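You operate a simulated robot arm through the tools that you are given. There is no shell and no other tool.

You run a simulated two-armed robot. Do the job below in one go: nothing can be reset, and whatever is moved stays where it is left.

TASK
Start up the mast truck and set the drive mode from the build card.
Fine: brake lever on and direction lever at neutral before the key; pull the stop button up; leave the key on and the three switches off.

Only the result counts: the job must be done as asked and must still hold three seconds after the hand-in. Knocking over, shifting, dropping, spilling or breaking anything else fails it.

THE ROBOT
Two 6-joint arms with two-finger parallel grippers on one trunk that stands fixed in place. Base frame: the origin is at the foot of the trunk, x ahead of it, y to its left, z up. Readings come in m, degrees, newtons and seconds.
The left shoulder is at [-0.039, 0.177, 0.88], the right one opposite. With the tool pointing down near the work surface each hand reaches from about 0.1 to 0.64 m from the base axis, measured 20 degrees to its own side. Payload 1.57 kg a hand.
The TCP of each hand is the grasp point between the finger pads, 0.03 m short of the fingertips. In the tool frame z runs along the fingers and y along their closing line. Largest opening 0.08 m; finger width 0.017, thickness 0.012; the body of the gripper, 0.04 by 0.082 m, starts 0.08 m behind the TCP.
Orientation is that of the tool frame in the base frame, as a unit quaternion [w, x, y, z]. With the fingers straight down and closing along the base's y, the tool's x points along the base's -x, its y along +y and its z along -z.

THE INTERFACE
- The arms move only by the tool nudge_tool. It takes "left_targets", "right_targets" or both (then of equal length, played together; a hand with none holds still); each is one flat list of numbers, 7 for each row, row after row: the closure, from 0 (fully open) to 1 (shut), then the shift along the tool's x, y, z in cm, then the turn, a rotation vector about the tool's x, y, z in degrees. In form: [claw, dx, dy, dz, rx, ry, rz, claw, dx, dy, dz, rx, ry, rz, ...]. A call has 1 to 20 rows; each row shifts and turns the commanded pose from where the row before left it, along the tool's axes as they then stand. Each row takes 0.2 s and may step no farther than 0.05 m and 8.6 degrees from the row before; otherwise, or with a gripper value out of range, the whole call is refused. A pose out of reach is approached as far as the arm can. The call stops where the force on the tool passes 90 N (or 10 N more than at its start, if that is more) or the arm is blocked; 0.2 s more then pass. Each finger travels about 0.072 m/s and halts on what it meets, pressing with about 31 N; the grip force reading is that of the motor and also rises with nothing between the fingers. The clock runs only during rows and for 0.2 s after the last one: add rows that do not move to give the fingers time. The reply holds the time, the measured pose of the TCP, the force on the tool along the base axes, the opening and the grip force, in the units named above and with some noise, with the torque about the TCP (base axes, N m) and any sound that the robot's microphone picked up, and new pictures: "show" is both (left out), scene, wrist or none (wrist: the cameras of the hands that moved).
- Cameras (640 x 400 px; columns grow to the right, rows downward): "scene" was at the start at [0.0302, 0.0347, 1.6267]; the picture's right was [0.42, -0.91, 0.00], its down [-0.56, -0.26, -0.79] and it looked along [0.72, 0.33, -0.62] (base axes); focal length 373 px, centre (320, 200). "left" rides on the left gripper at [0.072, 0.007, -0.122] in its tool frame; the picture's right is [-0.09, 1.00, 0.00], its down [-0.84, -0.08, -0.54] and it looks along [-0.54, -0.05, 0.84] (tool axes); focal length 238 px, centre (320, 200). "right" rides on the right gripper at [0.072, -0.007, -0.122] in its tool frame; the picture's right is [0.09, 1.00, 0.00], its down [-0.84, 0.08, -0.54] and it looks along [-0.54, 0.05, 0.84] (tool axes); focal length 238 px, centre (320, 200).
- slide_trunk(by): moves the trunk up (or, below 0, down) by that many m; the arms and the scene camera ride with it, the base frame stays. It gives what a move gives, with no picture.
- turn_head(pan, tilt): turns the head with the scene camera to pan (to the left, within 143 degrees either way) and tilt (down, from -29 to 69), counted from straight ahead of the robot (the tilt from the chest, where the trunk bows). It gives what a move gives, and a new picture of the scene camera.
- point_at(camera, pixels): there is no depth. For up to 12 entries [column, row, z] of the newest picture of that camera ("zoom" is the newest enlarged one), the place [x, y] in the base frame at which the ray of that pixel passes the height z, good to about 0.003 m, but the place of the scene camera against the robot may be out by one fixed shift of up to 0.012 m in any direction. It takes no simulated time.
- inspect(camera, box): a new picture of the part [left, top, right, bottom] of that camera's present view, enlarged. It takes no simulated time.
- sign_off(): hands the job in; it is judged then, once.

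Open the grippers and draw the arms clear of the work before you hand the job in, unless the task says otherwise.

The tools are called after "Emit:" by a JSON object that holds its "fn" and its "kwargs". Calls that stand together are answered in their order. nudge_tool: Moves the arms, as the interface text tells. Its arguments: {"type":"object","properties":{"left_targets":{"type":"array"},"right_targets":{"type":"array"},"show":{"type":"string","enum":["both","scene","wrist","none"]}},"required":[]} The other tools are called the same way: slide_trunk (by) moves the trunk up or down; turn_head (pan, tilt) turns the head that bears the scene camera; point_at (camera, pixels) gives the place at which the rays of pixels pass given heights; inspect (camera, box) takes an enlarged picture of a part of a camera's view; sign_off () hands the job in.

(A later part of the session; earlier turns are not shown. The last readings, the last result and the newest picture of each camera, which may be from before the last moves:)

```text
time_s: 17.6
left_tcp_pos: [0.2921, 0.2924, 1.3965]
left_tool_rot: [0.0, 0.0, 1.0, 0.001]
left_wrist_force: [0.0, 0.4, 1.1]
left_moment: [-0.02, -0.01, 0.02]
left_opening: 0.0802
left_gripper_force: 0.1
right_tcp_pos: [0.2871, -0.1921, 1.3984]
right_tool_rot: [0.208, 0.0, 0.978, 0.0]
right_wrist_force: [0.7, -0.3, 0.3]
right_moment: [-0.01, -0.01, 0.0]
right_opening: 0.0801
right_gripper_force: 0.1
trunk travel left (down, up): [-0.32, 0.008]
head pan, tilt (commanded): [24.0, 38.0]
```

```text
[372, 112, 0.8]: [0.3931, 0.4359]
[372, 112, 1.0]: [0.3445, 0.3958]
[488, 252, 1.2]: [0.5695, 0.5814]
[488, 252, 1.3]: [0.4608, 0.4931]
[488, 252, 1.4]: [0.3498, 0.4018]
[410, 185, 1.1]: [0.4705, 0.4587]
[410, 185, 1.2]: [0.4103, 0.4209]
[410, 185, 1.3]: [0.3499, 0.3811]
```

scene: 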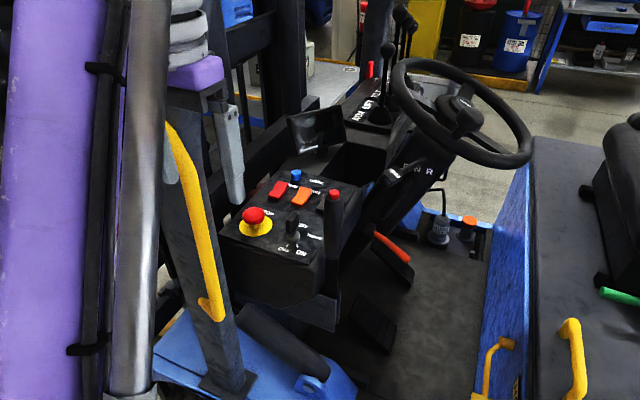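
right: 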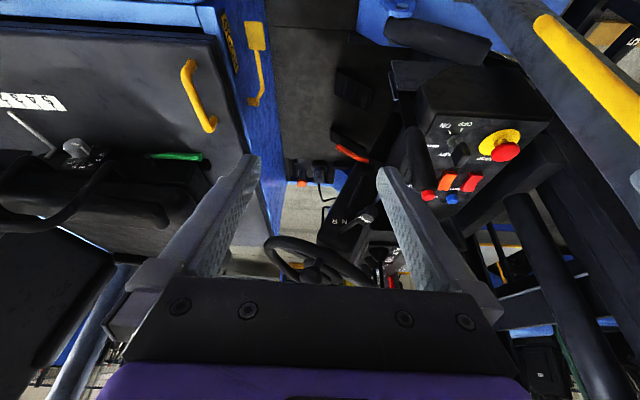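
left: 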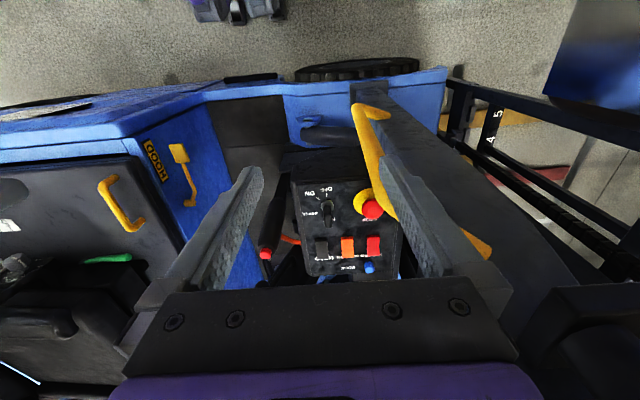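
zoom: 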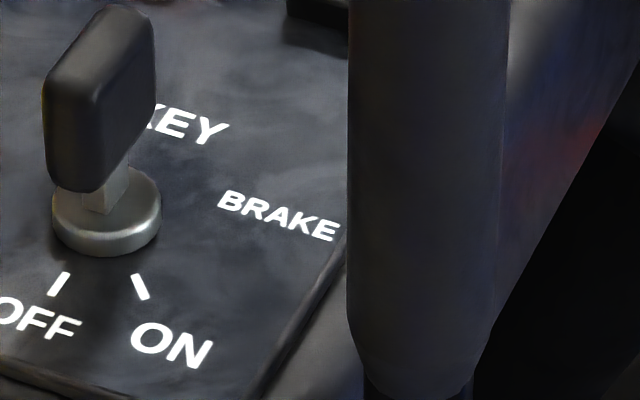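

Scene offset is about (+0.012,+0.006). The yellow rail runs from about (0.33,0.39,1.05) to (0.385,0.425,1.37), so the pillar is near the left hand; I'll look at the pillar and left arm from a flatter view.

Emit:
{"fn": "turn_head", "kwargs": {"pan": 42, "tilt": 22}}

Emit:
{"fn": "inspect", "kwargs": {"camera": "left", "box": [330, 60, 640, 300]}}

Emit:
{"fn": "inspect", "kwargs": {"camera": "right", "box": [440, 0, 640, 250]}}

```text
time_s: 18.4
left_tcp_pos: [0.2918, 0.2924, 1.3956]
left_tool_rot: [0.001, 0.0, 1.0, 0.001]
left_wrist_force: [-0.7, 0.2, -0.3]
left_moment: [0.01, -0.03, 0.0]
left_opening: 0.0801
left_gripper_force: 0.0
right_tcp_pos: [0.2869, -0.1918, 1.3982]
right_tool_rot: [0.208, 0.0, 0.978, 0.0]
right_wrist_force: [0.5, 0.1, 0.2]
right_moment: [-0.02, 0.02, -0.03]
right_opening: 0.0799
right_gripper_force: 0.0
trunk travel left (down, up): [-0.32, 0.008]
head pan, tilt (commanded): [42.0, 22.0]
```

scene: 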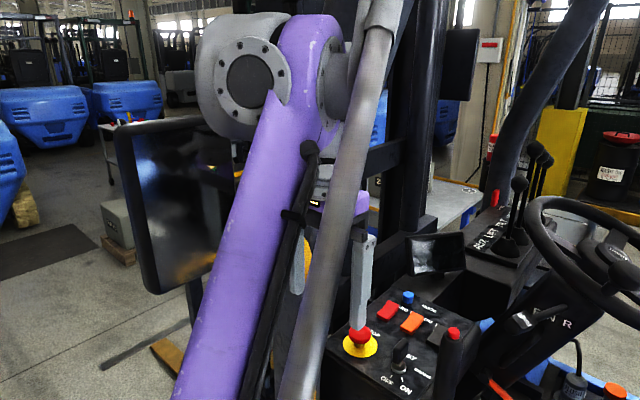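

```text
1.67 times, centred on (485, 180) of left
```

zoom: 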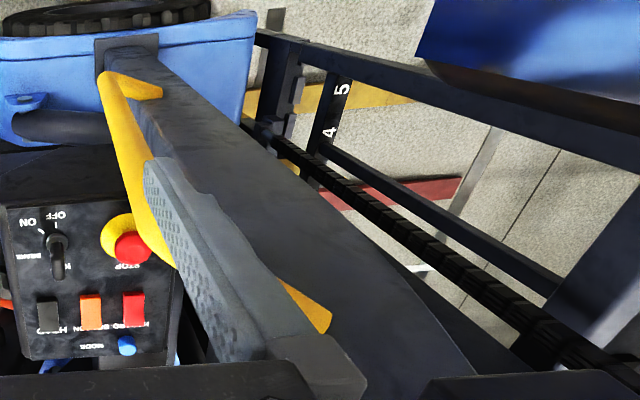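

```text
1.60 times, centred on (540, 125) of right
```

zoom: 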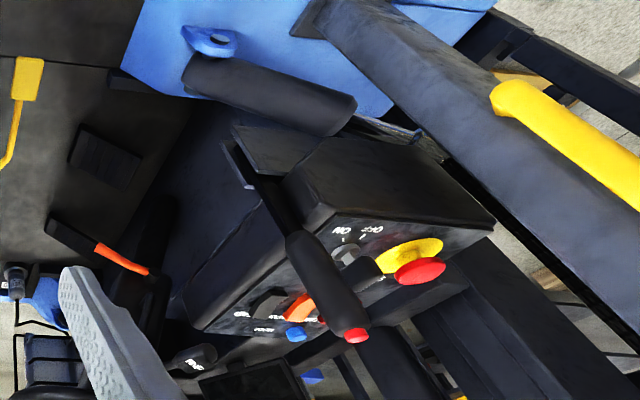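

The left arm hides the pillar; I'll proceed stepwise. First I move the left hand at its present height to above the brake lever (0.458,0.20), staying well above its tip (z 1.276).

Emit:
{"fn": "nudge_tool", "kwargs": {"left_targets": [0, -4.1, -2.4, 0, 0, 0, 0, 0, -4.1, -2.4, 0, 0, 0, 0, 0, -4.1, -2.4, 0, 0, 0, 0, 0, -4.2, -2.2, 0, 0, 0, 0, 0, 0, 0, 0, 0, 0, 0], "show": "both"}}

```text
time_s: 19.6
left_tcp_pos: [0.426, 0.2026, 1.3707]
left_tool_rot: [0.001, -0.001, 1.0, 0.001]
left_wrist_force: [-0.8, -1.0, -0.1]
left_moment: [-0.01, -0.03, 0.02]
left_opening: 0.0801
left_gripper_force: 0.1
left hand out of reach, approached as far as the arm can: row 3, 4
right_tcp_pos: [0.2859, -0.1919, 1.3982]
right_tool_rot: [0.208, -0.001, 0.978, 0.001]
right_wrist_force: [1.1, 0.0, -0.5]
right_moment: [-0.02, -0.01, 0.0]
right_opening: 0.0798
right_gripper_force: 0.1
trunk travel left (down, up): [-0.32, 0.008]
head pan, tilt (commanded): [42.0, 22.0]
```

scene: 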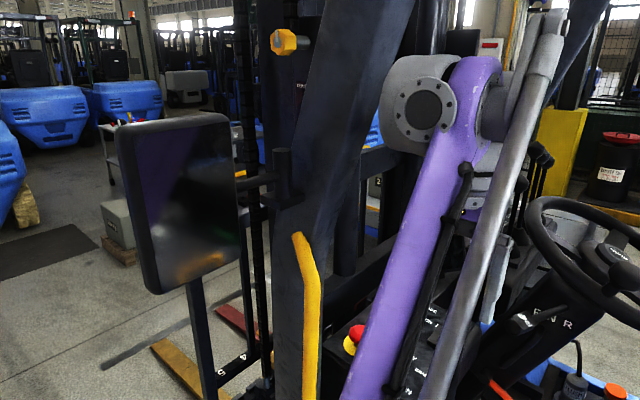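
left: 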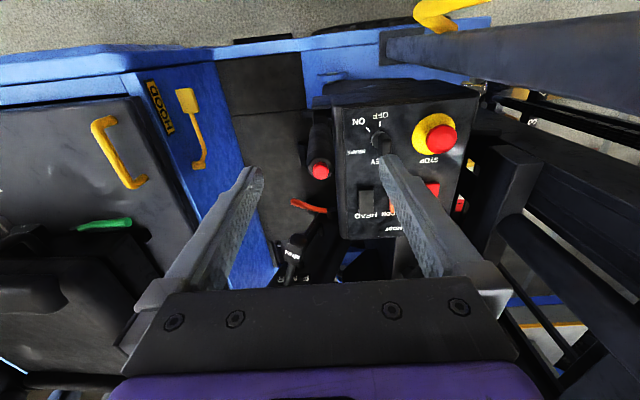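

The arm reached its limit at this height (x 0.426), but the commanded spot is above the lever tip, seen at (320,170) between the fingers. Going down brings it within reach: I descend 14 cm so the fingers straddle the top of the brake lever.

Emit:
{"fn": "nudge_tool", "kwargs": {"left_targets": [0, 0, 0, 3.5, 0, 0, 0, 0, 0, 0, 3.5, 0, 0, 0, 0, 0, 0, 3.5, 0, 0, 0, 0, 0, 0, 3.5, 0, 0, 0, 0, 0, 0, 0, 0, 0, 0], "show": "both"}}

```text
time_s: 20.8
left_tcp_pos: [0.4259, 0.2023, 1.232]
left_tool_rot: [0.001, 0.001, 1.0, 0.001]
left_wrist_force: [0.6, -0.3, 0.8]
left_moment: [0.04, -0.01, -0.04]
left_opening: 0.0799
left_gripper_force: 0.1
right_tcp_pos: [0.2871, -0.1922, 1.3983]
right_tool_rot: [0.208, 0.0, 0.978, 0.0]
right_wrist_force: [0.0, -0.3, -0.6]
right_moment: [0.02, 0.0, 0.0]
right_opening: 0.0802
right_gripper_force: 0.1
trunk travel left (down, up): [-0.32, 0.008]
head pan, tilt (commanded): [42.0, 22.0]
```

scene: 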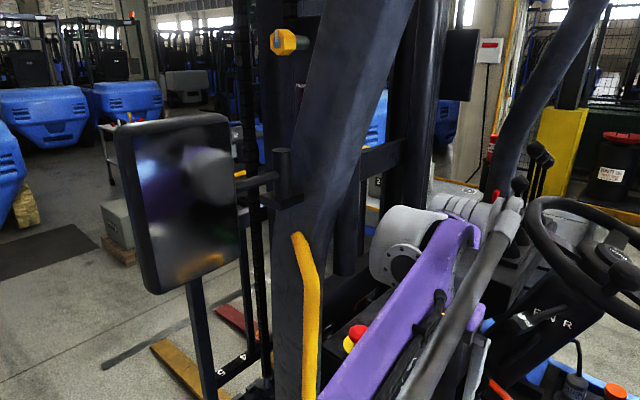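
left: 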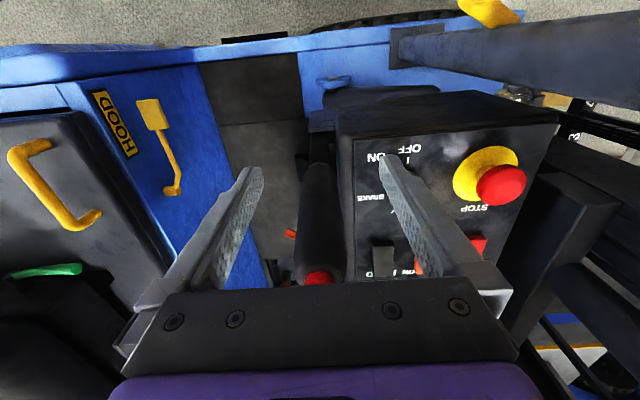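

The hand is at (0.426,0.202,1.232), with the lever tip at (320,280) in the left picture just ahead of the fingers. I move 3 cm forward so the fingers flank the lever.

Emit:
{"fn": "nudge_tool", "kwargs": {"left_targets": [0, -1.5, 0, 0, 0, 0, 0, 0, -1.6, 0, 0, 0, 0, 0, 0, 0, 0, 0, 0, 0, 0], "show": "wrist"}}

Emit:
{"fn": "turn_head", "kwargs": {"pan": 24, "tilt": 34}}

```text
time_s: 21.6
left_tcp_pos: [0.4567, 0.2031, 1.2317]
left_tool_rot: [0.001, -0.001, 1.0, 0.0]
left_wrist_force: [0.1, -0.2, 0.0]
left_moment: [0.0, -0.03, 0.01]
left_opening: 0.0801
left_gripper_force: 0.0
right_tcp_pos: [0.2873, -0.1929, 1.3977]
right_tool_rot: [0.207, 0.0, 0.978, 0.0]
right_wrist_force: [-1.2, -0.7, -0.3]
right_moment: [0.0, 0.01, 0.01]
right_opening: 0.0798
right_gripper_force: 0.1
trunk travel left (down, up): [-0.32, 0.008]
head pan, tilt (commanded): [42.0, 22.0]
```

left: 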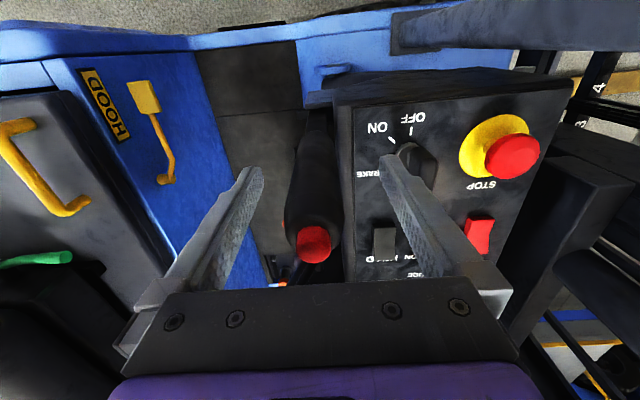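

```text
time_s: 22.4
left_tcp_pos: [0.4571, 0.2028, 1.2321]
left_tool_rot: [0.001, 0.0, 1.0, 0.001]
left_wrist_force: [0.3, -0.6, -0.1]
left_moment: [0.0, 0.0, 0.01]
left_opening: 0.0801
left_gripper_force: 0.2
right_tcp_pos: [0.2864, -0.1914, 1.3984]
right_tool_rot: [0.208, 0.0, 0.978, 0.0]
right_wrist_force: [-0.2, -0.1, -0.1]
right_moment: [0.03, 0.06, 0.03]
right_opening: 0.0798
right_gripper_force: 0.0
trunk travel left (down, up): [-0.32, 0.008]
head pan, tilt (commanded): [24.0, 34.0]
```

scene: 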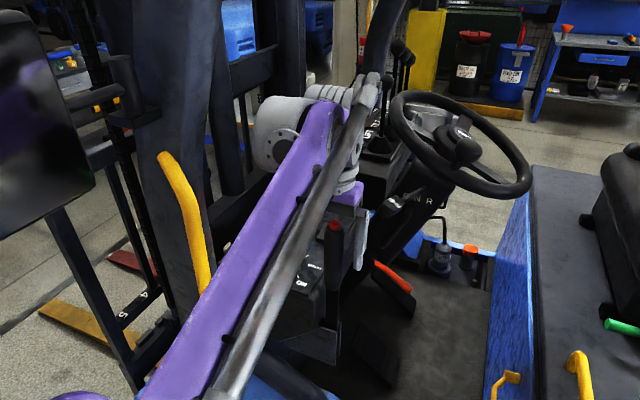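

The lever tip (red, at (313,243)) is between the fingers, at (0.457,0.200). I pull toward the driver side (-y) in small steps and watch the force.

Emit:
{"fn": "nudge_tool", "kwargs": {"left_targets": [0, 0, -1, 0, 0, 0, 0, 0, 0, -1, 0, 0, 0, 0, 0, 0, -1, 0, 0, 0, 0, 0, 0, -1, 0, 0, 0, 0, 0, 0, -1, 0, 0, 0, 0], "show": "wrist"}}

```text
time_s: 23.6
left_tcp_pos: [0.4578, 0.1557, 1.2315]
left_tool_rot: [0.001, 0.001, 1.0, 0.001]
left_wrist_force: [-1.3, 6.7, 1.3]
left_moment: [0.28, 0.03, 0.07]
left_opening: 0.0799
left_gripper_force: 0.0
right_tcp_pos: [0.286, -0.1921, 1.3978]
right_tool_rot: [0.208, 0.001, 0.978, 0.0]
right_wrist_force: [-0.3, -0.4, -0.7]
right_moment: [-0.01, 0.03, 0.01]
right_opening: 0.08
right_gripper_force: 0.1
trunk travel left (down, up): [-0.32, 0.008]
head pan, tilt (commanded): [24.0, 34.0]
```

left: 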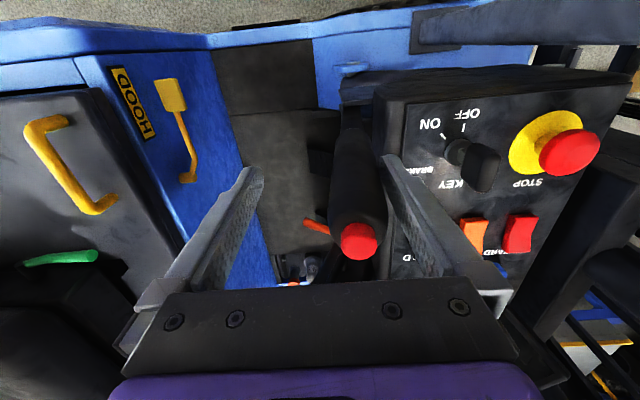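

The lever moves with only about 7 N: its tip went from y 0.200 to about 0.174. I keep pulling in small steps until it meets its stop.

Emit:
{"fn": "nudge_tool", "kwargs": {"left_targets": [0, 0, -1, 0, 0, 0, 0, 0, 0, -1, 0, 0, 0, 0, 0, 0, -1, 0, 0, 0, 0, 0, 0, -1, 0, 0, 0, 0, 0, 0, -1, 0, 0, 0, 0], "show": "both"}}

```text
time_s: 24.8
left_tcp_pos: [0.4579, 0.103, 1.2308]
left_tool_rot: [0.001, 0.0, 1.0, 0.001]
left_wrist_force: [0.9, 0.9, 0.5]
left_moment: [0.0, -0.01, -0.03]
left_opening: 0.0801
left_gripper_force: 0.0
right_tcp_pos: [0.2871, -0.1923, 1.3987]
right_tool_rot: [0.207, 0.0, 0.978, 0.0]
right_wrist_force: [0.9, -0.1, 0.9]
right_moment: [-0.01, -0.01, -0.01]
right_opening: 0.0798
right_gripper_force: 0.1
trunk travel left (down, up): [-0.32, 0.008]
head pan, tilt (commanded): [24.0, 34.0]
```

scene: 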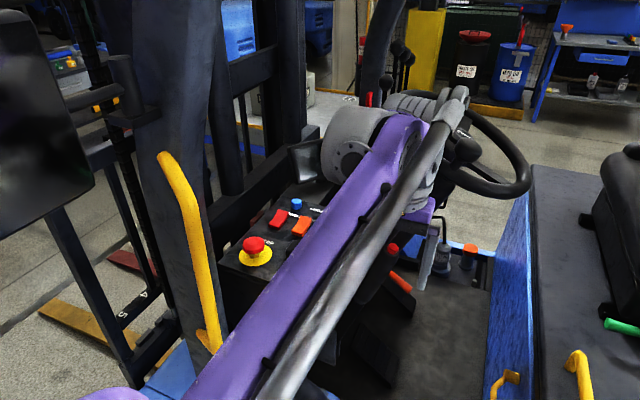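
left: 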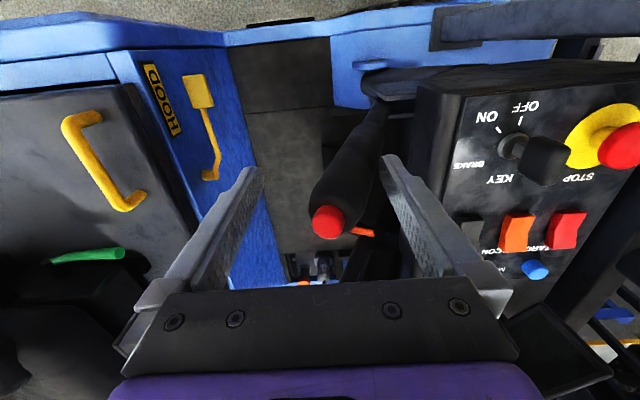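

The lever snapped ahead of the finger to a second position (tip at (327,220), about y 0.107), like an over-centre detent. I'll follow it gently a few more cm to see whether it is at its end stop.

Emit:
{"fn": "nudge_tool", "kwargs": {"left_targets": [0, 0, -1, 0, 0, 0, 0, 0, 0, -1, 0, 0, 0, 0, 0, 0, -0.7, 0, 0, 0, 0, 0, 0, 0, 0, 0, 0, 0], "show": "wrist"}}

```text
time_s: 25.8
left_tcp_pos: [0.4585, 0.0757, 1.2309]
left_tool_rot: [0.0, 0.0, 1.0, 0.001]
left_wrist_force: [0.8, -8.6, -3.8]
left_moment: [-0.02, -0.04, 0.0]
left_opening: 0.0798
left_gripper_force: 0.1
right_tcp_pos: [0.2871, -0.1938, 1.3978]
right_tool_rot: [0.208, 0.0, 0.978, 0.0]
right_wrist_force: [-0.4, 0.1, 0.3]
right_moment: [0.0, 0.03, 0.01]
right_opening: 0.0799
right_gripper_force: 0.0
trunk travel left (down, up): [-0.32, 0.008]
head pan, tilt (commanded): [24.0, 34.0]
```

left: 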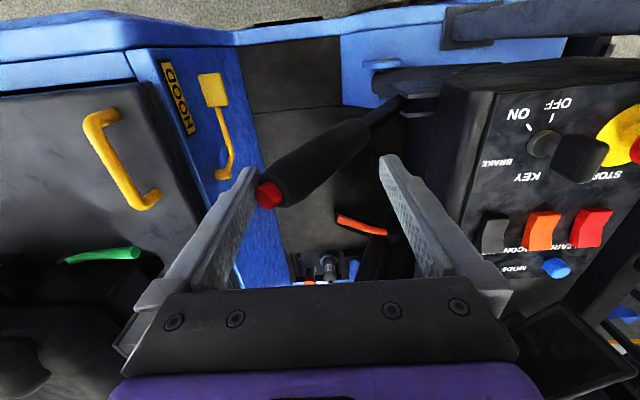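

The lever now presses on the front (-y) finger with about 8 N: it wants to swing on past centre by itself (tip at (268,195), about y 0.044, z 1.23). I lead it on slowly toward its end stop.

Emit:
{"fn": "nudge_tool", "kwargs": {"left_targets": [0, 0, -1, 0, 0, 0, 0, 0, 0, -1, 0, 0, 0, 0, 0, 0, -1, 0, 0, 0, 0, 0, 0, -1, 0, 0, 0, 0, 0, 0, 0, 0, 0, 0, 0], "show": "both"}}

```text
time_s: 27.0
left_tcp_pos: [0.4577, 0.0362, 1.2313]
left_tool_rot: [0.002, 0.0, 1.0, 0.0]
left_wrist_force: [-0.2, -1.0, 0.7]
left_moment: [-0.03, -0.04, -0.01]
left_opening: 0.0799
left_gripper_force: 0.1
right_tcp_pos: [0.2867, -0.1915, 1.3971]
right_tool_rot: [0.208, 0.0, 0.978, 0.0]
right_wrist_force: [1.2, 0.2, -0.7]
right_moment: [0.02, 0.01, 0.01]
right_opening: 0.0801
right_gripper_force: 0.1
trunk travel left (down, up): [-0.32, 0.008]
head pan, tilt (commanded): [24.0, 34.0]
```

scene: 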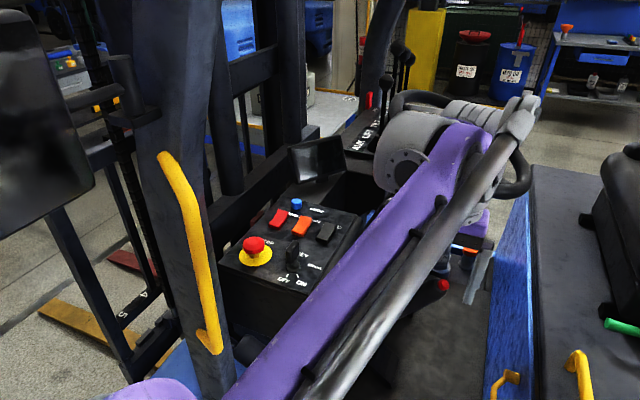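
left: 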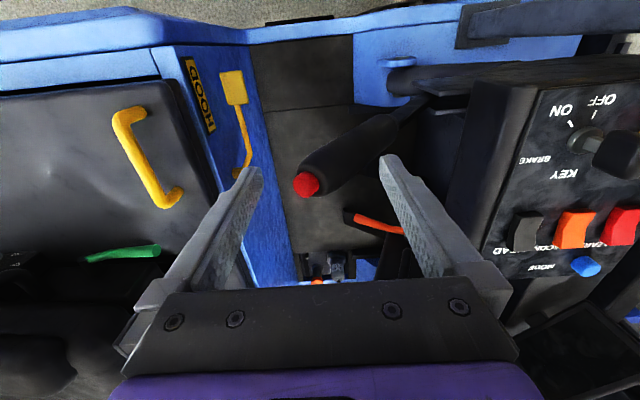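

With the hand at y 0.036 the force is zero and the lever rests at its back stop (tip about (0.46,0.027,1.217), some 38° back): brake pulled on. I raise the hand clear of the tip, then tilt it 60° forward and shift it left, ready to approach the direction lever from the front below the wheel rim.

Emit:
{"fn": "nudge_tool", "kwargs": {"left_targets": [0, 0, 0, -3, 0, 0, 0, 0, 0, 0, -3, 0, 0, 0, 0, 0, 0, -1, 0, 0, 0, 0, 0, 1.5, 0, 0, -8.5, 0, 0, 0, 1.5, 0, 0, -8.5, 0, 0, 0, 1.5, 0, 0, -8.5, 0, 0, 0, 1.5, 0, 0, -8.5, 0, 0, 0, 1.5, 0, 0, -8.5, 0, 0, 0, 1.5, 0, 0, -8.5, 0, 0, 0, 1.5, 0, 0, -8.5, 0, 0, 0, 0, 0, 0, 0, 0], "show": "both"}}

```text
time_s: 29.4
left_tcp_pos: [0.4574, 0.1424, 1.3007]
left_tool_rot: [0.497, 0.0, 0.868, 0.001]
left_wrist_force: [0.4, -1.0, -0.7]
left_moment: [-0.02, -0.03, 0.02]
left_opening: 0.0799
left_gripper_force: 0.1
right_tcp_pos: [0.2889, -0.1914, 1.3979]
right_tool_rot: [0.208, -0.001, 0.978, 0.001]
right_wrist_force: [-0.1, 0.5, -0.3]
right_moment: [-0.03, 0.01, 0.02]
right_opening: 0.0799
right_gripper_force: 0.0
trunk travel left (down, up): [-0.32, 0.008]
head pan, tilt (commanded): [24.0, 34.0]
```

scene: 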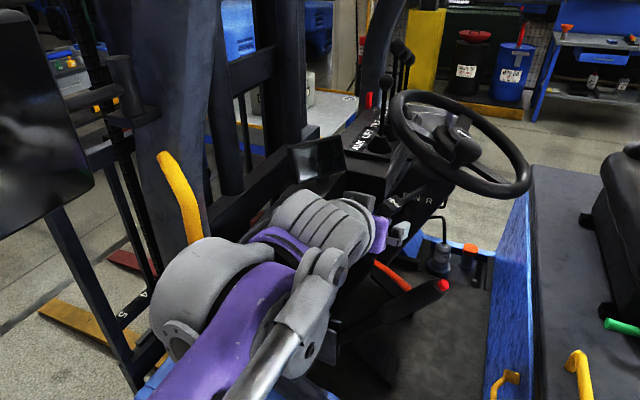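
left: 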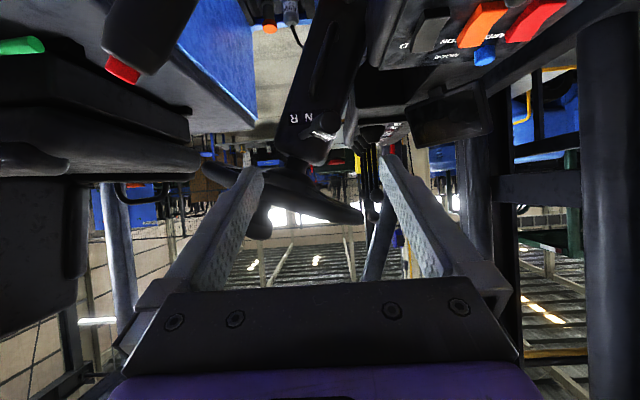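

Scene shows the brake lever lying back (tip at (442,285)) and the left fingers at (395,235) close to the direction knob at (393,200). I zoom in on the lever in the left view.

Emit:
{"fn": "inspect", "kwargs": {"camera": "left", "box": [240, 60, 420, 200]}}

Emit:
{"fn": "inspect", "kwargs": {"camera": "scene", "box": [340, 150, 470, 260]}}

```text
2.86 times, centred on (330, 130) of left
```

zoom: 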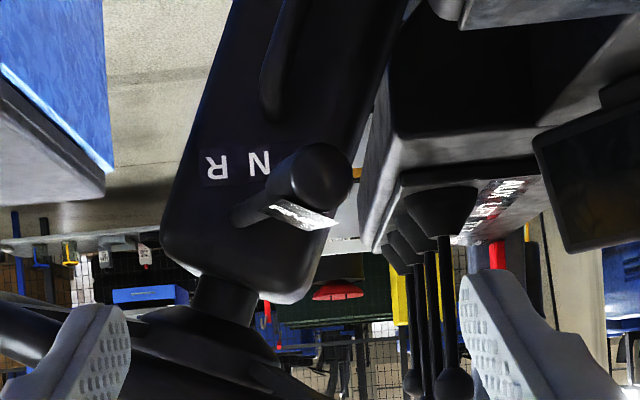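

```text
3.64 times, centred on (405, 205) of scene
```

zoom: 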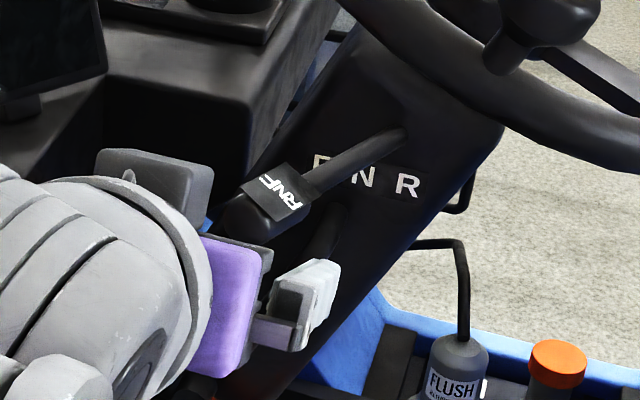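

The left view looks straight along the lever: knob end at zoom (320,178) → (0.595,0.154,1.224), root (0.75,0.103,1.202), N label at y 0.1185. So neutral should put the knob near y 0.104. I approach so the open fingers straddle the knob.

Emit:
{"fn": "nudge_tool", "kwargs": {"left_targets": [0, -0.27, 0.1, 3.8, 0, 0, 0, 0, -0.27, 0.1, 3.8, 0, 0, 0, 0, -0.27, 0.1, 3.8, 0, 0, 0, 0, 0, 0, 0, 0, 0, 0], "show": "both"}}

```text
time_s: 30.4
left_tcp_pos: [0.5604, 0.1442, 1.2478]
left_tool_rot: [0.497, 0.0, 0.868, 0.001]
left_wrist_force: [0.5, 1.5, 0.4]
left_moment: [-0.07, 0.02, 0.02]
left_opening: 0.0797
left_gripper_force: 0.0
right_tcp_pos: [0.2857, -0.1913, 1.3989]
right_tool_rot: [0.209, -0.001, 0.978, 0.001]
right_wrist_force: [-0.2, -0.4, 1.0]
right_moment: [-0.02, 0.01, -0.02]
right_opening: 0.08
right_gripper_force: 0.1
trunk travel left (down, up): [-0.32, 0.008]
head pan, tilt (commanded): [24.0, 34.0]
```

scene: 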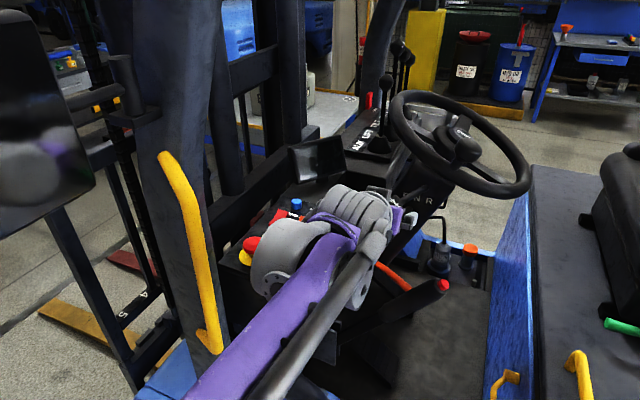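
left: 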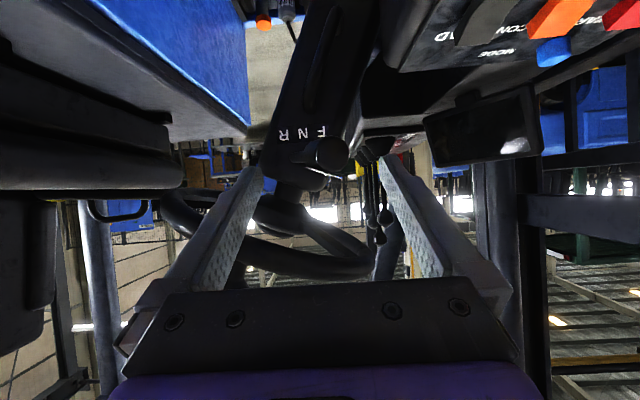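

The fingers now flank the knob (322,150 in the left picture). The grey wrist housing sits over the console in the scene view, so I check how high it is above the key before going lower.

Emit:
{"fn": "inspect", "kwargs": {"camera": "scene", "box": [220, 170, 380, 320]}}

Emit:
{"fn": "point_at", "kwargs": {"camera": "scene", "pixels": [[252, 262, 1.2], [252, 262, 1.3], [290, 220, 1.3], [290, 220, 1.4], [300, 300, 1.2], [300, 300, 1.3]]}}

Emit:
{"fn": "inspect", "kwargs": {"camera": "right", "box": [440, 0, 640, 250]}}

```text
2.67 times, centred on (300, 245) of scene
```

zoom: 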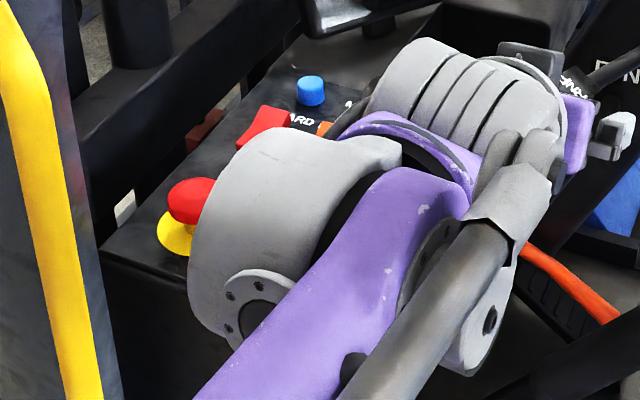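

```text
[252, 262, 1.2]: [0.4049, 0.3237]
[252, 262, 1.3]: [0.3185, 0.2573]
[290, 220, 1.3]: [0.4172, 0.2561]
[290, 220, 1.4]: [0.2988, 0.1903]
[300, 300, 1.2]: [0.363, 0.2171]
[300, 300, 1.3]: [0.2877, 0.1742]
```

```text
1.60 times, centred on (540, 125) of right
```

zoom: 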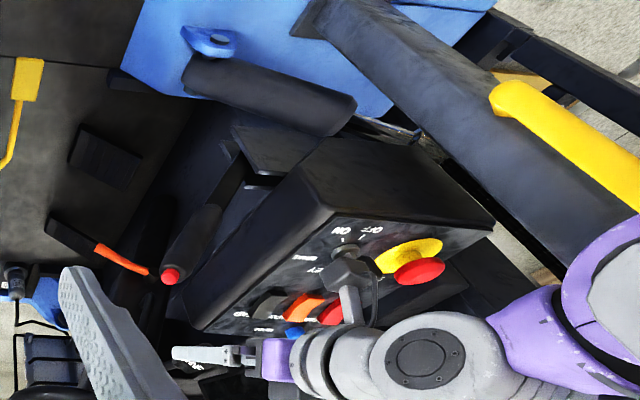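

The housing bottom is about z 1.28, well above the key top (1.197), and the fingers clear everything. I advance the last 6 cm so the knob sits between the pads.

Emit:
{"fn": "nudge_tool", "kwargs": {"left_targets": [0, -0.1, 0, 2.0, 0, 0, 0, 0, -0.1, 0, 2.0, 0, 0, 0, 0, 0, 0, 1.5, 0, 0, 0, 0, 0, 0, 0, 0, 0, 0], "show": "wrist"}}

Emit:
{"fn": "inspect", "kwargs": {"camera": "left", "box": [230, 80, 410, 220]}}

Emit:
{"fn": "inspect", "kwargs": {"camera": "scene", "box": [340, 150, 470, 260]}}

```text
time_s: 31.4
left_tcp_pos: [0.6076, 0.1448, 1.2232]
left_tool_rot: [0.497, 0.001, 0.868, 0.001]
left_wrist_force: [0.1, 0.6, -0.4]
left_moment: [0.0, 0.02, 0.03]
left_opening: 0.0801
left_gripper_force: 0.1
right_tcp_pos: [0.2869, -0.1907, 1.3983]
right_tool_rot: [0.208, 0.0, 0.978, 0.0]
right_wrist_force: [-0.3, -1.1, 0.0]
right_moment: [-0.03, 0.01, 0.01]
right_opening: 0.08
right_gripper_force: 0.0
trunk travel left (down, up): [-0.32, 0.008]
head pan, tilt (commanded): [24.0, 34.0]
```

left: 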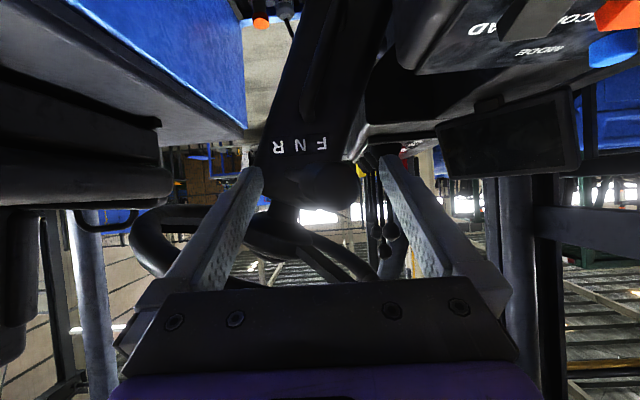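

```text
2.86 times, centred on (320, 150) of left
```

zoom: 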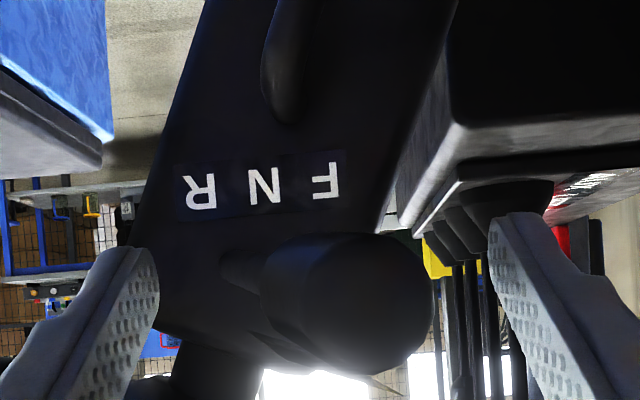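

```text
3.64 times, centred on (405, 205) of scene
```

zoom: 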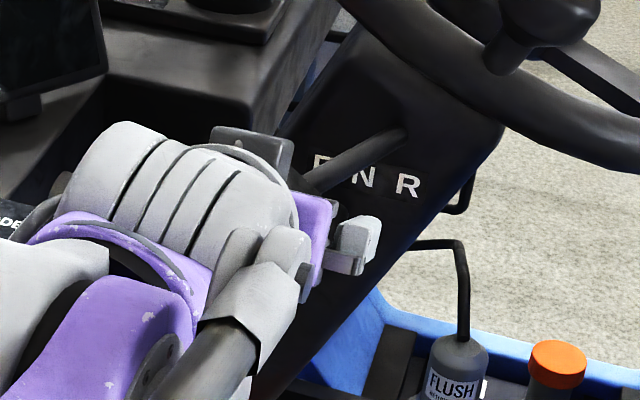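

The knob (zoom (360,300) → (0.595,0.154,1.220)) is well between the open fingers. I move the hand to the neutral y of about 0.104 (with slight lowering), which pushes the knob partway, then partly close to centre it.

Emit:
{"fn": "nudge_tool", "kwargs": {"left_targets": [0, 0.28, -1.02, 0.16, 0, 0, 0, 0, 0.28, -1.02, 0.16, 0, 0, 0, 0, 0.28, -1.02, 0.16, 0, 0, 0, 0, 0.28, -1.02, 0.16, 0, 0, 0, 0, 0, 0, 0, 0, 0, 0], "show": "wrist"}}

Emit:
{"fn": "inspect", "kwargs": {"camera": "left", "box": [230, 80, 410, 220]}}

```text
time_s: 32.6
left_tcp_pos: [0.6066, 0.1026, 1.2109]
left_tool_rot: [0.497, 0.0, 0.868, 0.0]
left_wrist_force: [-0.1, -0.7, -0.7]
left_moment: [0.0, -0.01, -0.01]
left_opening: 0.0801
left_gripper_force: 0.2
right_tcp_pos: [0.287, -0.1921, 1.3982]
right_tool_rot: [0.208, 0.0, 0.978, 0.0]
right_wrist_force: [0.0, -0.5, 0.7]
right_moment: [0.02, -0.01, 0.01]
right_opening: 0.0801
right_gripper_force: 0.1
trunk travel left (down, up): [-0.32, 0.008]
head pan, tilt (commanded): [24.0, 34.0]
```

left: 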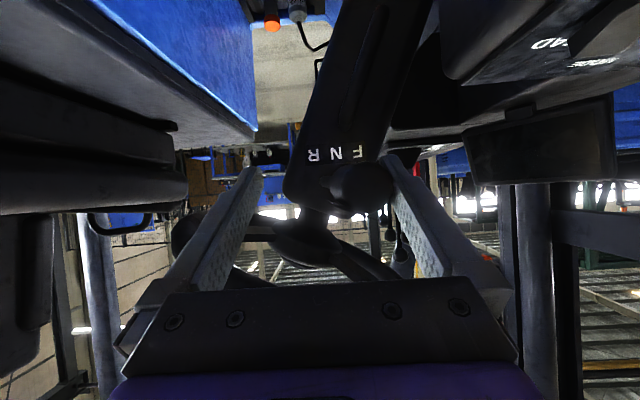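

```text
2.86 times, centred on (320, 150) of left
```

zoom: 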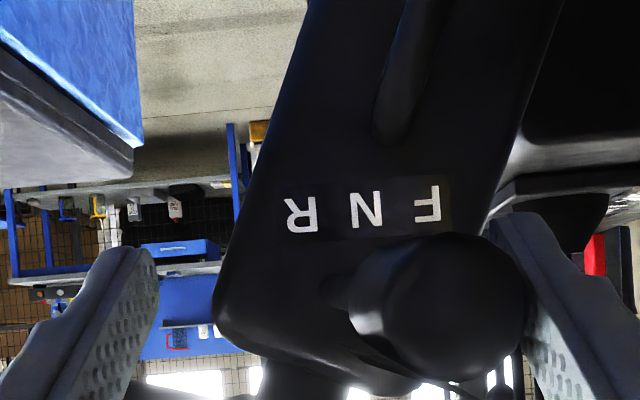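

The knob followed to about y 0.128 and stays there with no spring force. Now I partly close the fingers to bring it to the middle (y about 0.103).

Emit:
{"fn": "nudge_tool", "kwargs": {"left_targets": [0.3, 0, 0, 0, 0, 0, 0, 0.5, 0, 0, 0, 0, 0, 0, 0.55, 0, 0, 0, 0, 0, 0, 0.58, 0, 0, 0, 0, 0, 0, 0.58, 0, 0, 0, 0, 0, 0], "show": "wrist"}}

Emit:
{"fn": "inspect", "kwargs": {"camera": "left", "box": [230, 80, 410, 220]}}

```text
time_s: 33.8
left_tcp_pos: [0.6066, 0.1042, 1.2106]
left_tool_rot: [0.496, 0.0, 0.868, 0.001]
left_wrist_force: [-0.3, 0.6, 0.3]
left_moment: [0.01, -0.03, -0.01]
left_opening: 0.0336
left_gripper_force: 0.0
right_tcp_pos: [0.2882, -0.1919, 1.3977]
right_tool_rot: [0.209, 0.0, 0.978, 0.0]
right_wrist_force: [0.0, -0.5, -0.2]
right_moment: [-0.03, 0.01, -0.01]
right_opening: 0.0801
right_gripper_force: 0.1
trunk travel left (down, up): [-0.32, 0.008]
head pan, tilt (commanded): [24.0, 34.0]
```

left: 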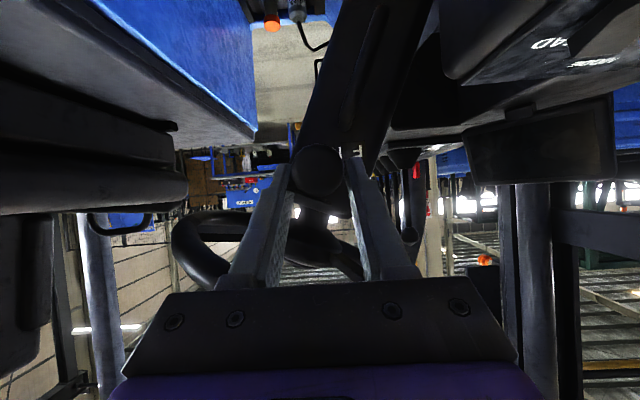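

```text
2.86 times, centred on (320, 150) of left
```

zoom: 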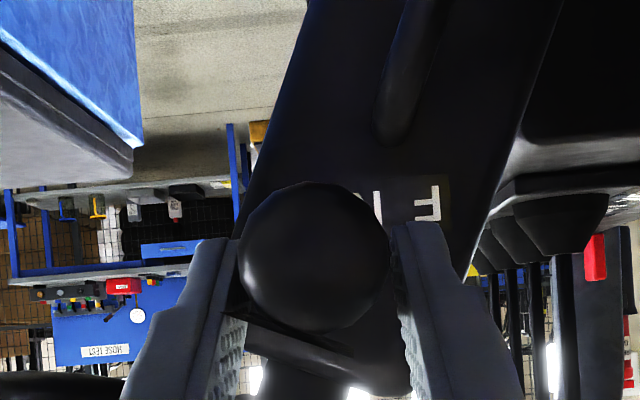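

The knob is centred at about (0.587,0.105,1.200), in line with its root — straight out at N. I open the fingers and back off along the tool axis, then look.

Emit:
{"fn": "nudge_tool", "kwargs": {"left_targets": [0.3, 0, 0, 0, 0, 0, 0, 0, 0, 0, 0, 0, 0, 0, 0, 0, 0, 0, 0, 0, 0, 0, 0, 0, -2.5, 0, 0, 0, 0, 0, 0, -4, 0, 0, 0, 0, 0, 0, -4, 0, 0, 0, 0, 0, 0, 0, 0, 0, 0], "show": "both"}}

Emit:
{"fn": "inspect", "kwargs": {"camera": "left", "box": [240, 60, 420, 200]}}

Emit:
{"fn": "inspect", "kwargs": {"camera": "scene", "box": [360, 150, 470, 240]}}

```text
time_s: 35.4
left_tcp_pos: [0.5174, 0.104, 1.2639]
left_tool_rot: [0.496, 0.0, 0.868, 0.001]
left_wrist_force: [-1.4, 0.7, 0.5]
left_moment: [-0.01, 0.01, 0.03]
left_opening: 0.0802
left_gripper_force: 0.1
right_tcp_pos: [0.2875, -0.1923, 1.3992]
right_tool_rot: [0.208, 0.0, 0.978, -0.001]
right_wrist_force: [-0.5, 0.1, 0.1]
right_moment: [0.01, 0.02, 0.04]
right_opening: 0.0799
right_gripper_force: 0.0
trunk travel left (down, up): [-0.32, 0.008]
head pan, tilt (commanded): [24.0, 34.0]
```

scene: 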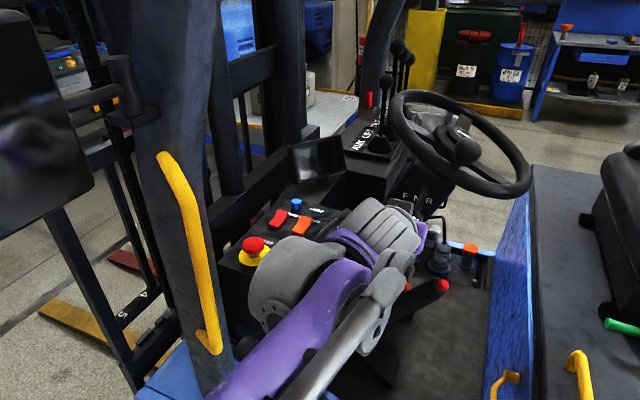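
left: 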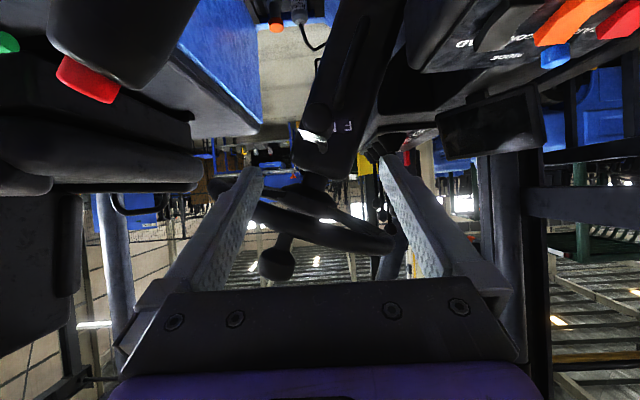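

```text
2.86 times, centred on (330, 130) of left
```

zoom: 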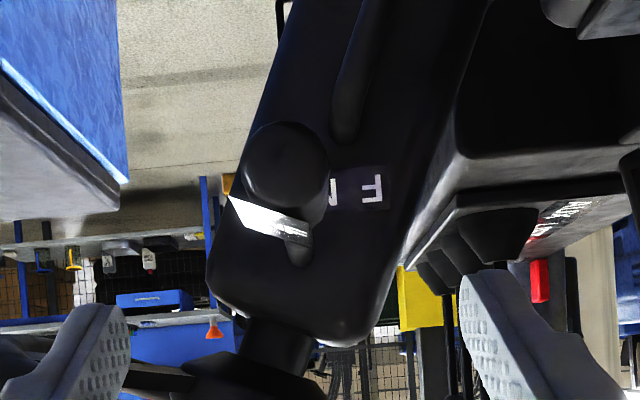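

```text
4.44 times, centred on (415, 195) of scene
```

zoom: 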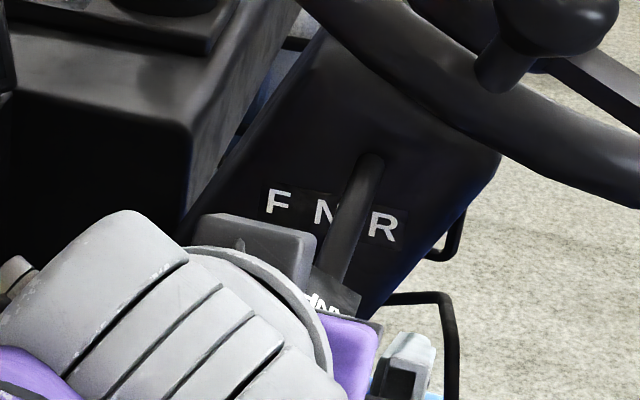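

The lever now points straight out along -x (knob y 0.104, root y 0.1036), i.e. at N. For STOP I'll use the left hand leaning in from the driver's side to keep its wrist away from the grab rail; first I back off and return the tool to vertical.

Emit:
{"fn": "nudge_tool", "kwargs": {"left_targets": [0, 0, 0, -3, 0, 0, 0, 0, 0, 0, -3, 0, 0, 0, 0, 0, 0, -3, 0, 0, 0, 0, 0, 0, 0, 0, 8.5, 0, 0, 0, 0, 0, 0, 8.5, 0, 0, 0, 0, 0, 0, 8.5, 0, 0, 0, 0, 0, 0, 8.5, 0, 0, 0, 0, 0, 0, 8.5, 0, 0, 0, 0, 0, 0, 8.5, 0, 0, 0, 0, 0, 0, 8.5, 0, 0, 0, 0, 0, -2, 0, 0, 0, 0, 0, 0, 0, 0, 0, 0], "show": "both"}}

```text
refused: targets must hold 7 numbers for each row
```

The call was refused for a count slip; I resend it with rows counted out.

Emit:
{"fn": "nudge_tool", "kwargs": {"left_targets": [0, 0, 0, -3, 0, 0, 0, 0, 0, 0, -3, 0, 0, 0, 0, 0, 0, -3, 0, 0, 0, 0, 0, 0, 0, 0, 8.5, 0, 0, 0, 0, 0, 0, 8.5, 0, 0, 0, 0, 0, 0, 8.5, 0, 0, 0, 0, 0, 0, 8.5, 0, 0, 0, 0, 0, 0, 8.5, 0, 0, 0, 0, 0, 0, 8.5, 0, 0, 0, 0, 0, 0, 8.5, 0, 0, 0, 0, -2, 0, 0, 0, 0, 0, 0, 0, 0, 0, 0], "show": "both"}}

```text
time_s: 38.0
left_tcp_pos: [0.4396, 0.1051, 1.3311]
left_tool_rot: [0.0, 0.0, 1.0, 0.001]
left_wrist_force: [-1.0, 0.5, -0.6]
left_moment: [0.0, 0.03, 0.03]
left_opening: 0.0801
left_gripper_force: 0.1
right_tcp_pos: [0.2878, -0.1912, 1.3981]
right_tool_rot: [0.207, 0.0, 0.978, 0.0]
right_wrist_force: [0.1, 0.5, 0.6]
right_moment: [0.01, 0.0, 0.02]
right_opening: 0.08
right_gripper_force: 0.1
trunk travel left (down, up): [-0.32, 0.008]
head pan, tilt (commanded): [24.0, 34.0]
```

scene: 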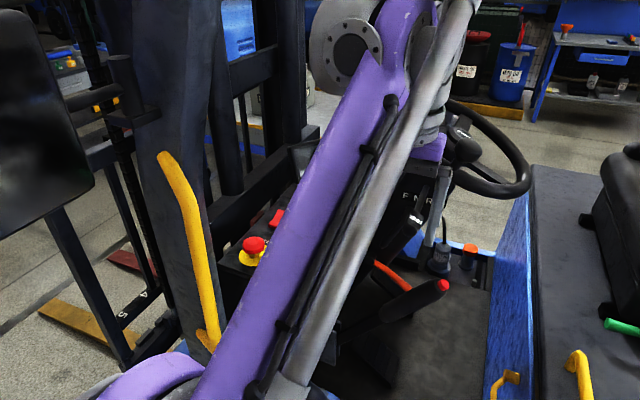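
left: 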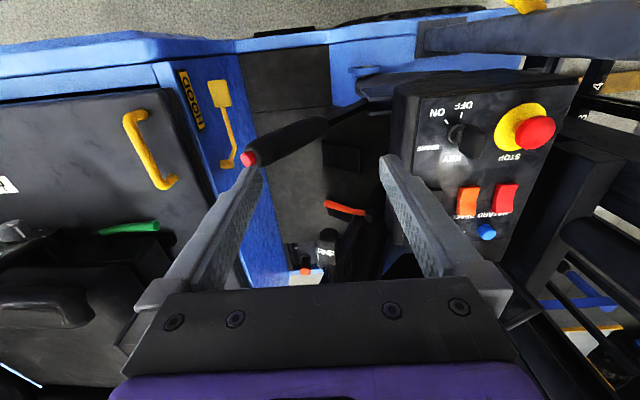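

Tool is vertical again at (0.44,0.105,1.331). Now I yaw it 90° so the fingers close along x, with the camera on the far (+y) side, before leaning it toward STOP.

Emit:
{"fn": "nudge_tool", "kwargs": {"left_targets": [0, 0, 0, 0, 0, 0, 8.5, 0, 0, 0, 0, 0, 0, 8.5, 0, 0, 0, 0, 0, 0, 8.5, 0, 0, 0, 0, 0, 0, 8.5, 0, 0, 0, 0, 0, 0, 8.5, 0, 0, 0, 0, 0, 0, 8.5, 0, 0, 0, 0, 0, 0, 8.5, 0, 0, 0, 0, 0, 0, 8.5, 0, 0, 0, 0, 0, 0, 8.5, 0, 0, 0, 0, 0, 0, 8.5, 0, 0, 0, 0, 0, 0, 5, 0, 0, 0, 0, 0, 0, 0], "show": "both"}}

```text
time_s: 40.6
left_tcp_pos: [0.4402, 0.1029, 1.3314]
left_tool_rot: [0.001, 0.708, 0.706, 0.001]
left_wrist_force: [-0.5, 0.6, 0.4]
left_moment: [-0.03, 0.02, 0.01]
left_opening: 0.0799
left_gripper_force: 0.1
right_tcp_pos: [0.2869, -0.1913, 1.3981]
right_tool_rot: [0.208, 0.0, 0.978, 0.0]
right_wrist_force: [0.7, 0.8, -0.6]
right_moment: [0.03, 0.03, 0.04]
right_opening: 0.0802
right_gripper_force: 0.1
trunk travel left (down, up): [-0.32, 0.008]
head pan, tilt (commanded): [24.0, 34.0]
```

scene: 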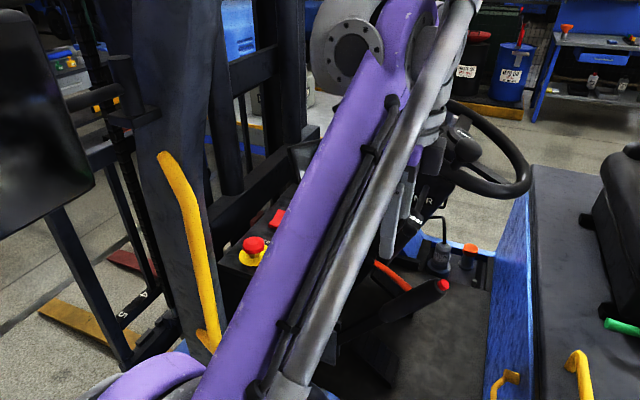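
left: 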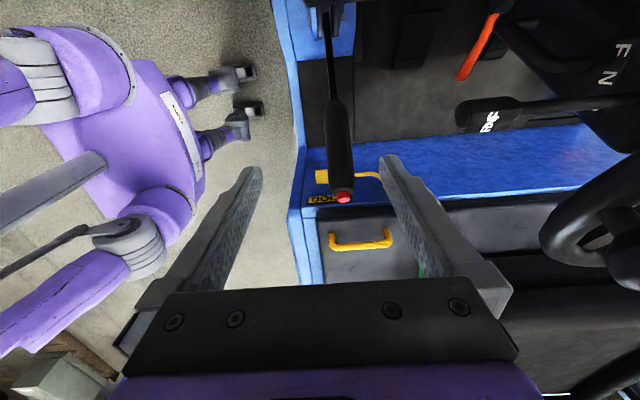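

The view from above also confirms the stalk pointing straight along -x. Now I lean the hand 40° toward +y while moving it over STOP at (0.482,0.374), then come down to z about 1.24.

Emit:
{"fn": "nudge_tool", "kwargs": {"left_targets": [0, 4.0, 0.84, 0, 0, 8, 0, 0, 3.96, 0.84, 0.56, 0, 8, 0, 0, 3.85, 0.84, 1.1, 0, 8, 0, 0, 3.65, 0.84, 1.63, 0, 8, 0, 0, 3.39, 0.84, 2.12, 0, 8, 0, 0, 2.72, 0, 2.28, 0, 0, 0, 0, 2.72, 0, 2.28, 0, 0, 0, 0, 0, 0, 0, 0, 0, 0], "show": "both"}}

```text
time_s: 42.4
left_tcp_pos: [0.481, 0.3743, 1.33]
left_tool_rot: [-0.243, 0.665, 0.664, 0.243]
left_wrist_force: [0.2, 0.4, 0.1]
left_moment: [0.01, -0.01, 0.0]
left_opening: 0.08
left_gripper_force: 0.0
right_tcp_pos: [0.287, -0.1925, 1.3984]
right_tool_rot: [0.208, 0.0, 0.978, 0.0]
right_wrist_force: [0.5, 0.0, -0.1]
right_moment: [0.02, -0.03, -0.01]
right_opening: 0.0801
right_gripper_force: 0.1
trunk travel left (down, up): [-0.32, 0.008]
head pan, tilt (commanded): [24.0, 34.0]
```

scene: 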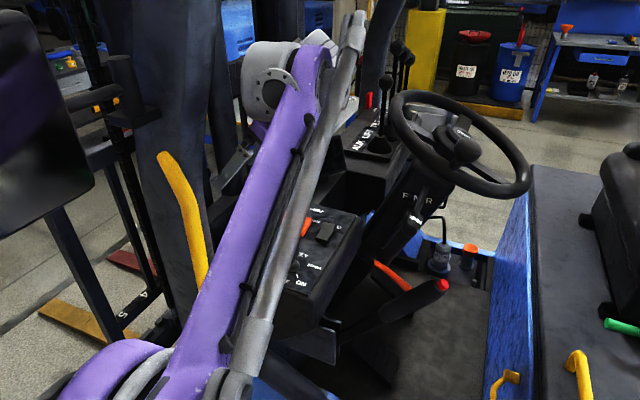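
left: 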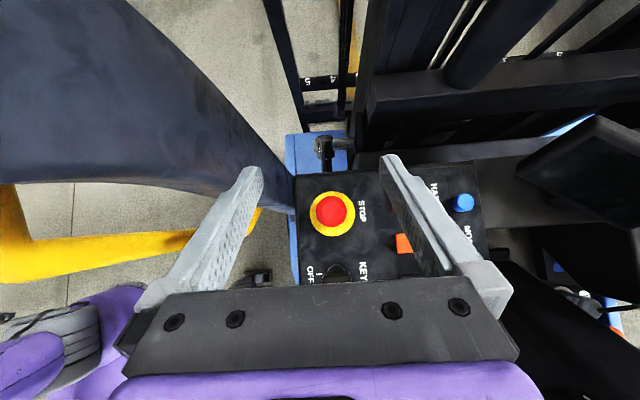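

STOP shows at (332,210) between the fingers → (0.487,0.377). I check the key's height with this camera, since the gripper body will pass above the key bow.

Emit:
{"fn": "inspect", "kwargs": {"camera": "left", "box": [270, 160, 430, 290]}}

```text
3.08 times, centred on (350, 225) of left
```

zoom: 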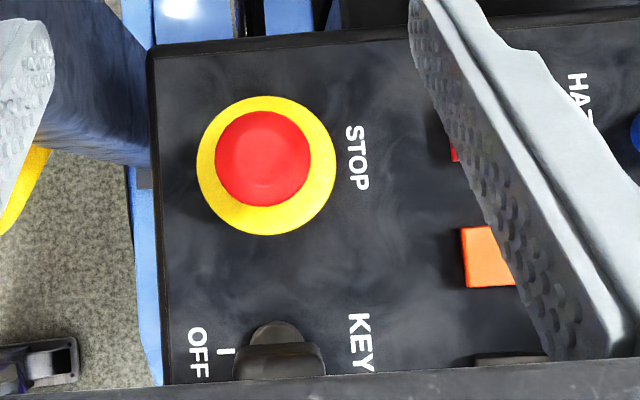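

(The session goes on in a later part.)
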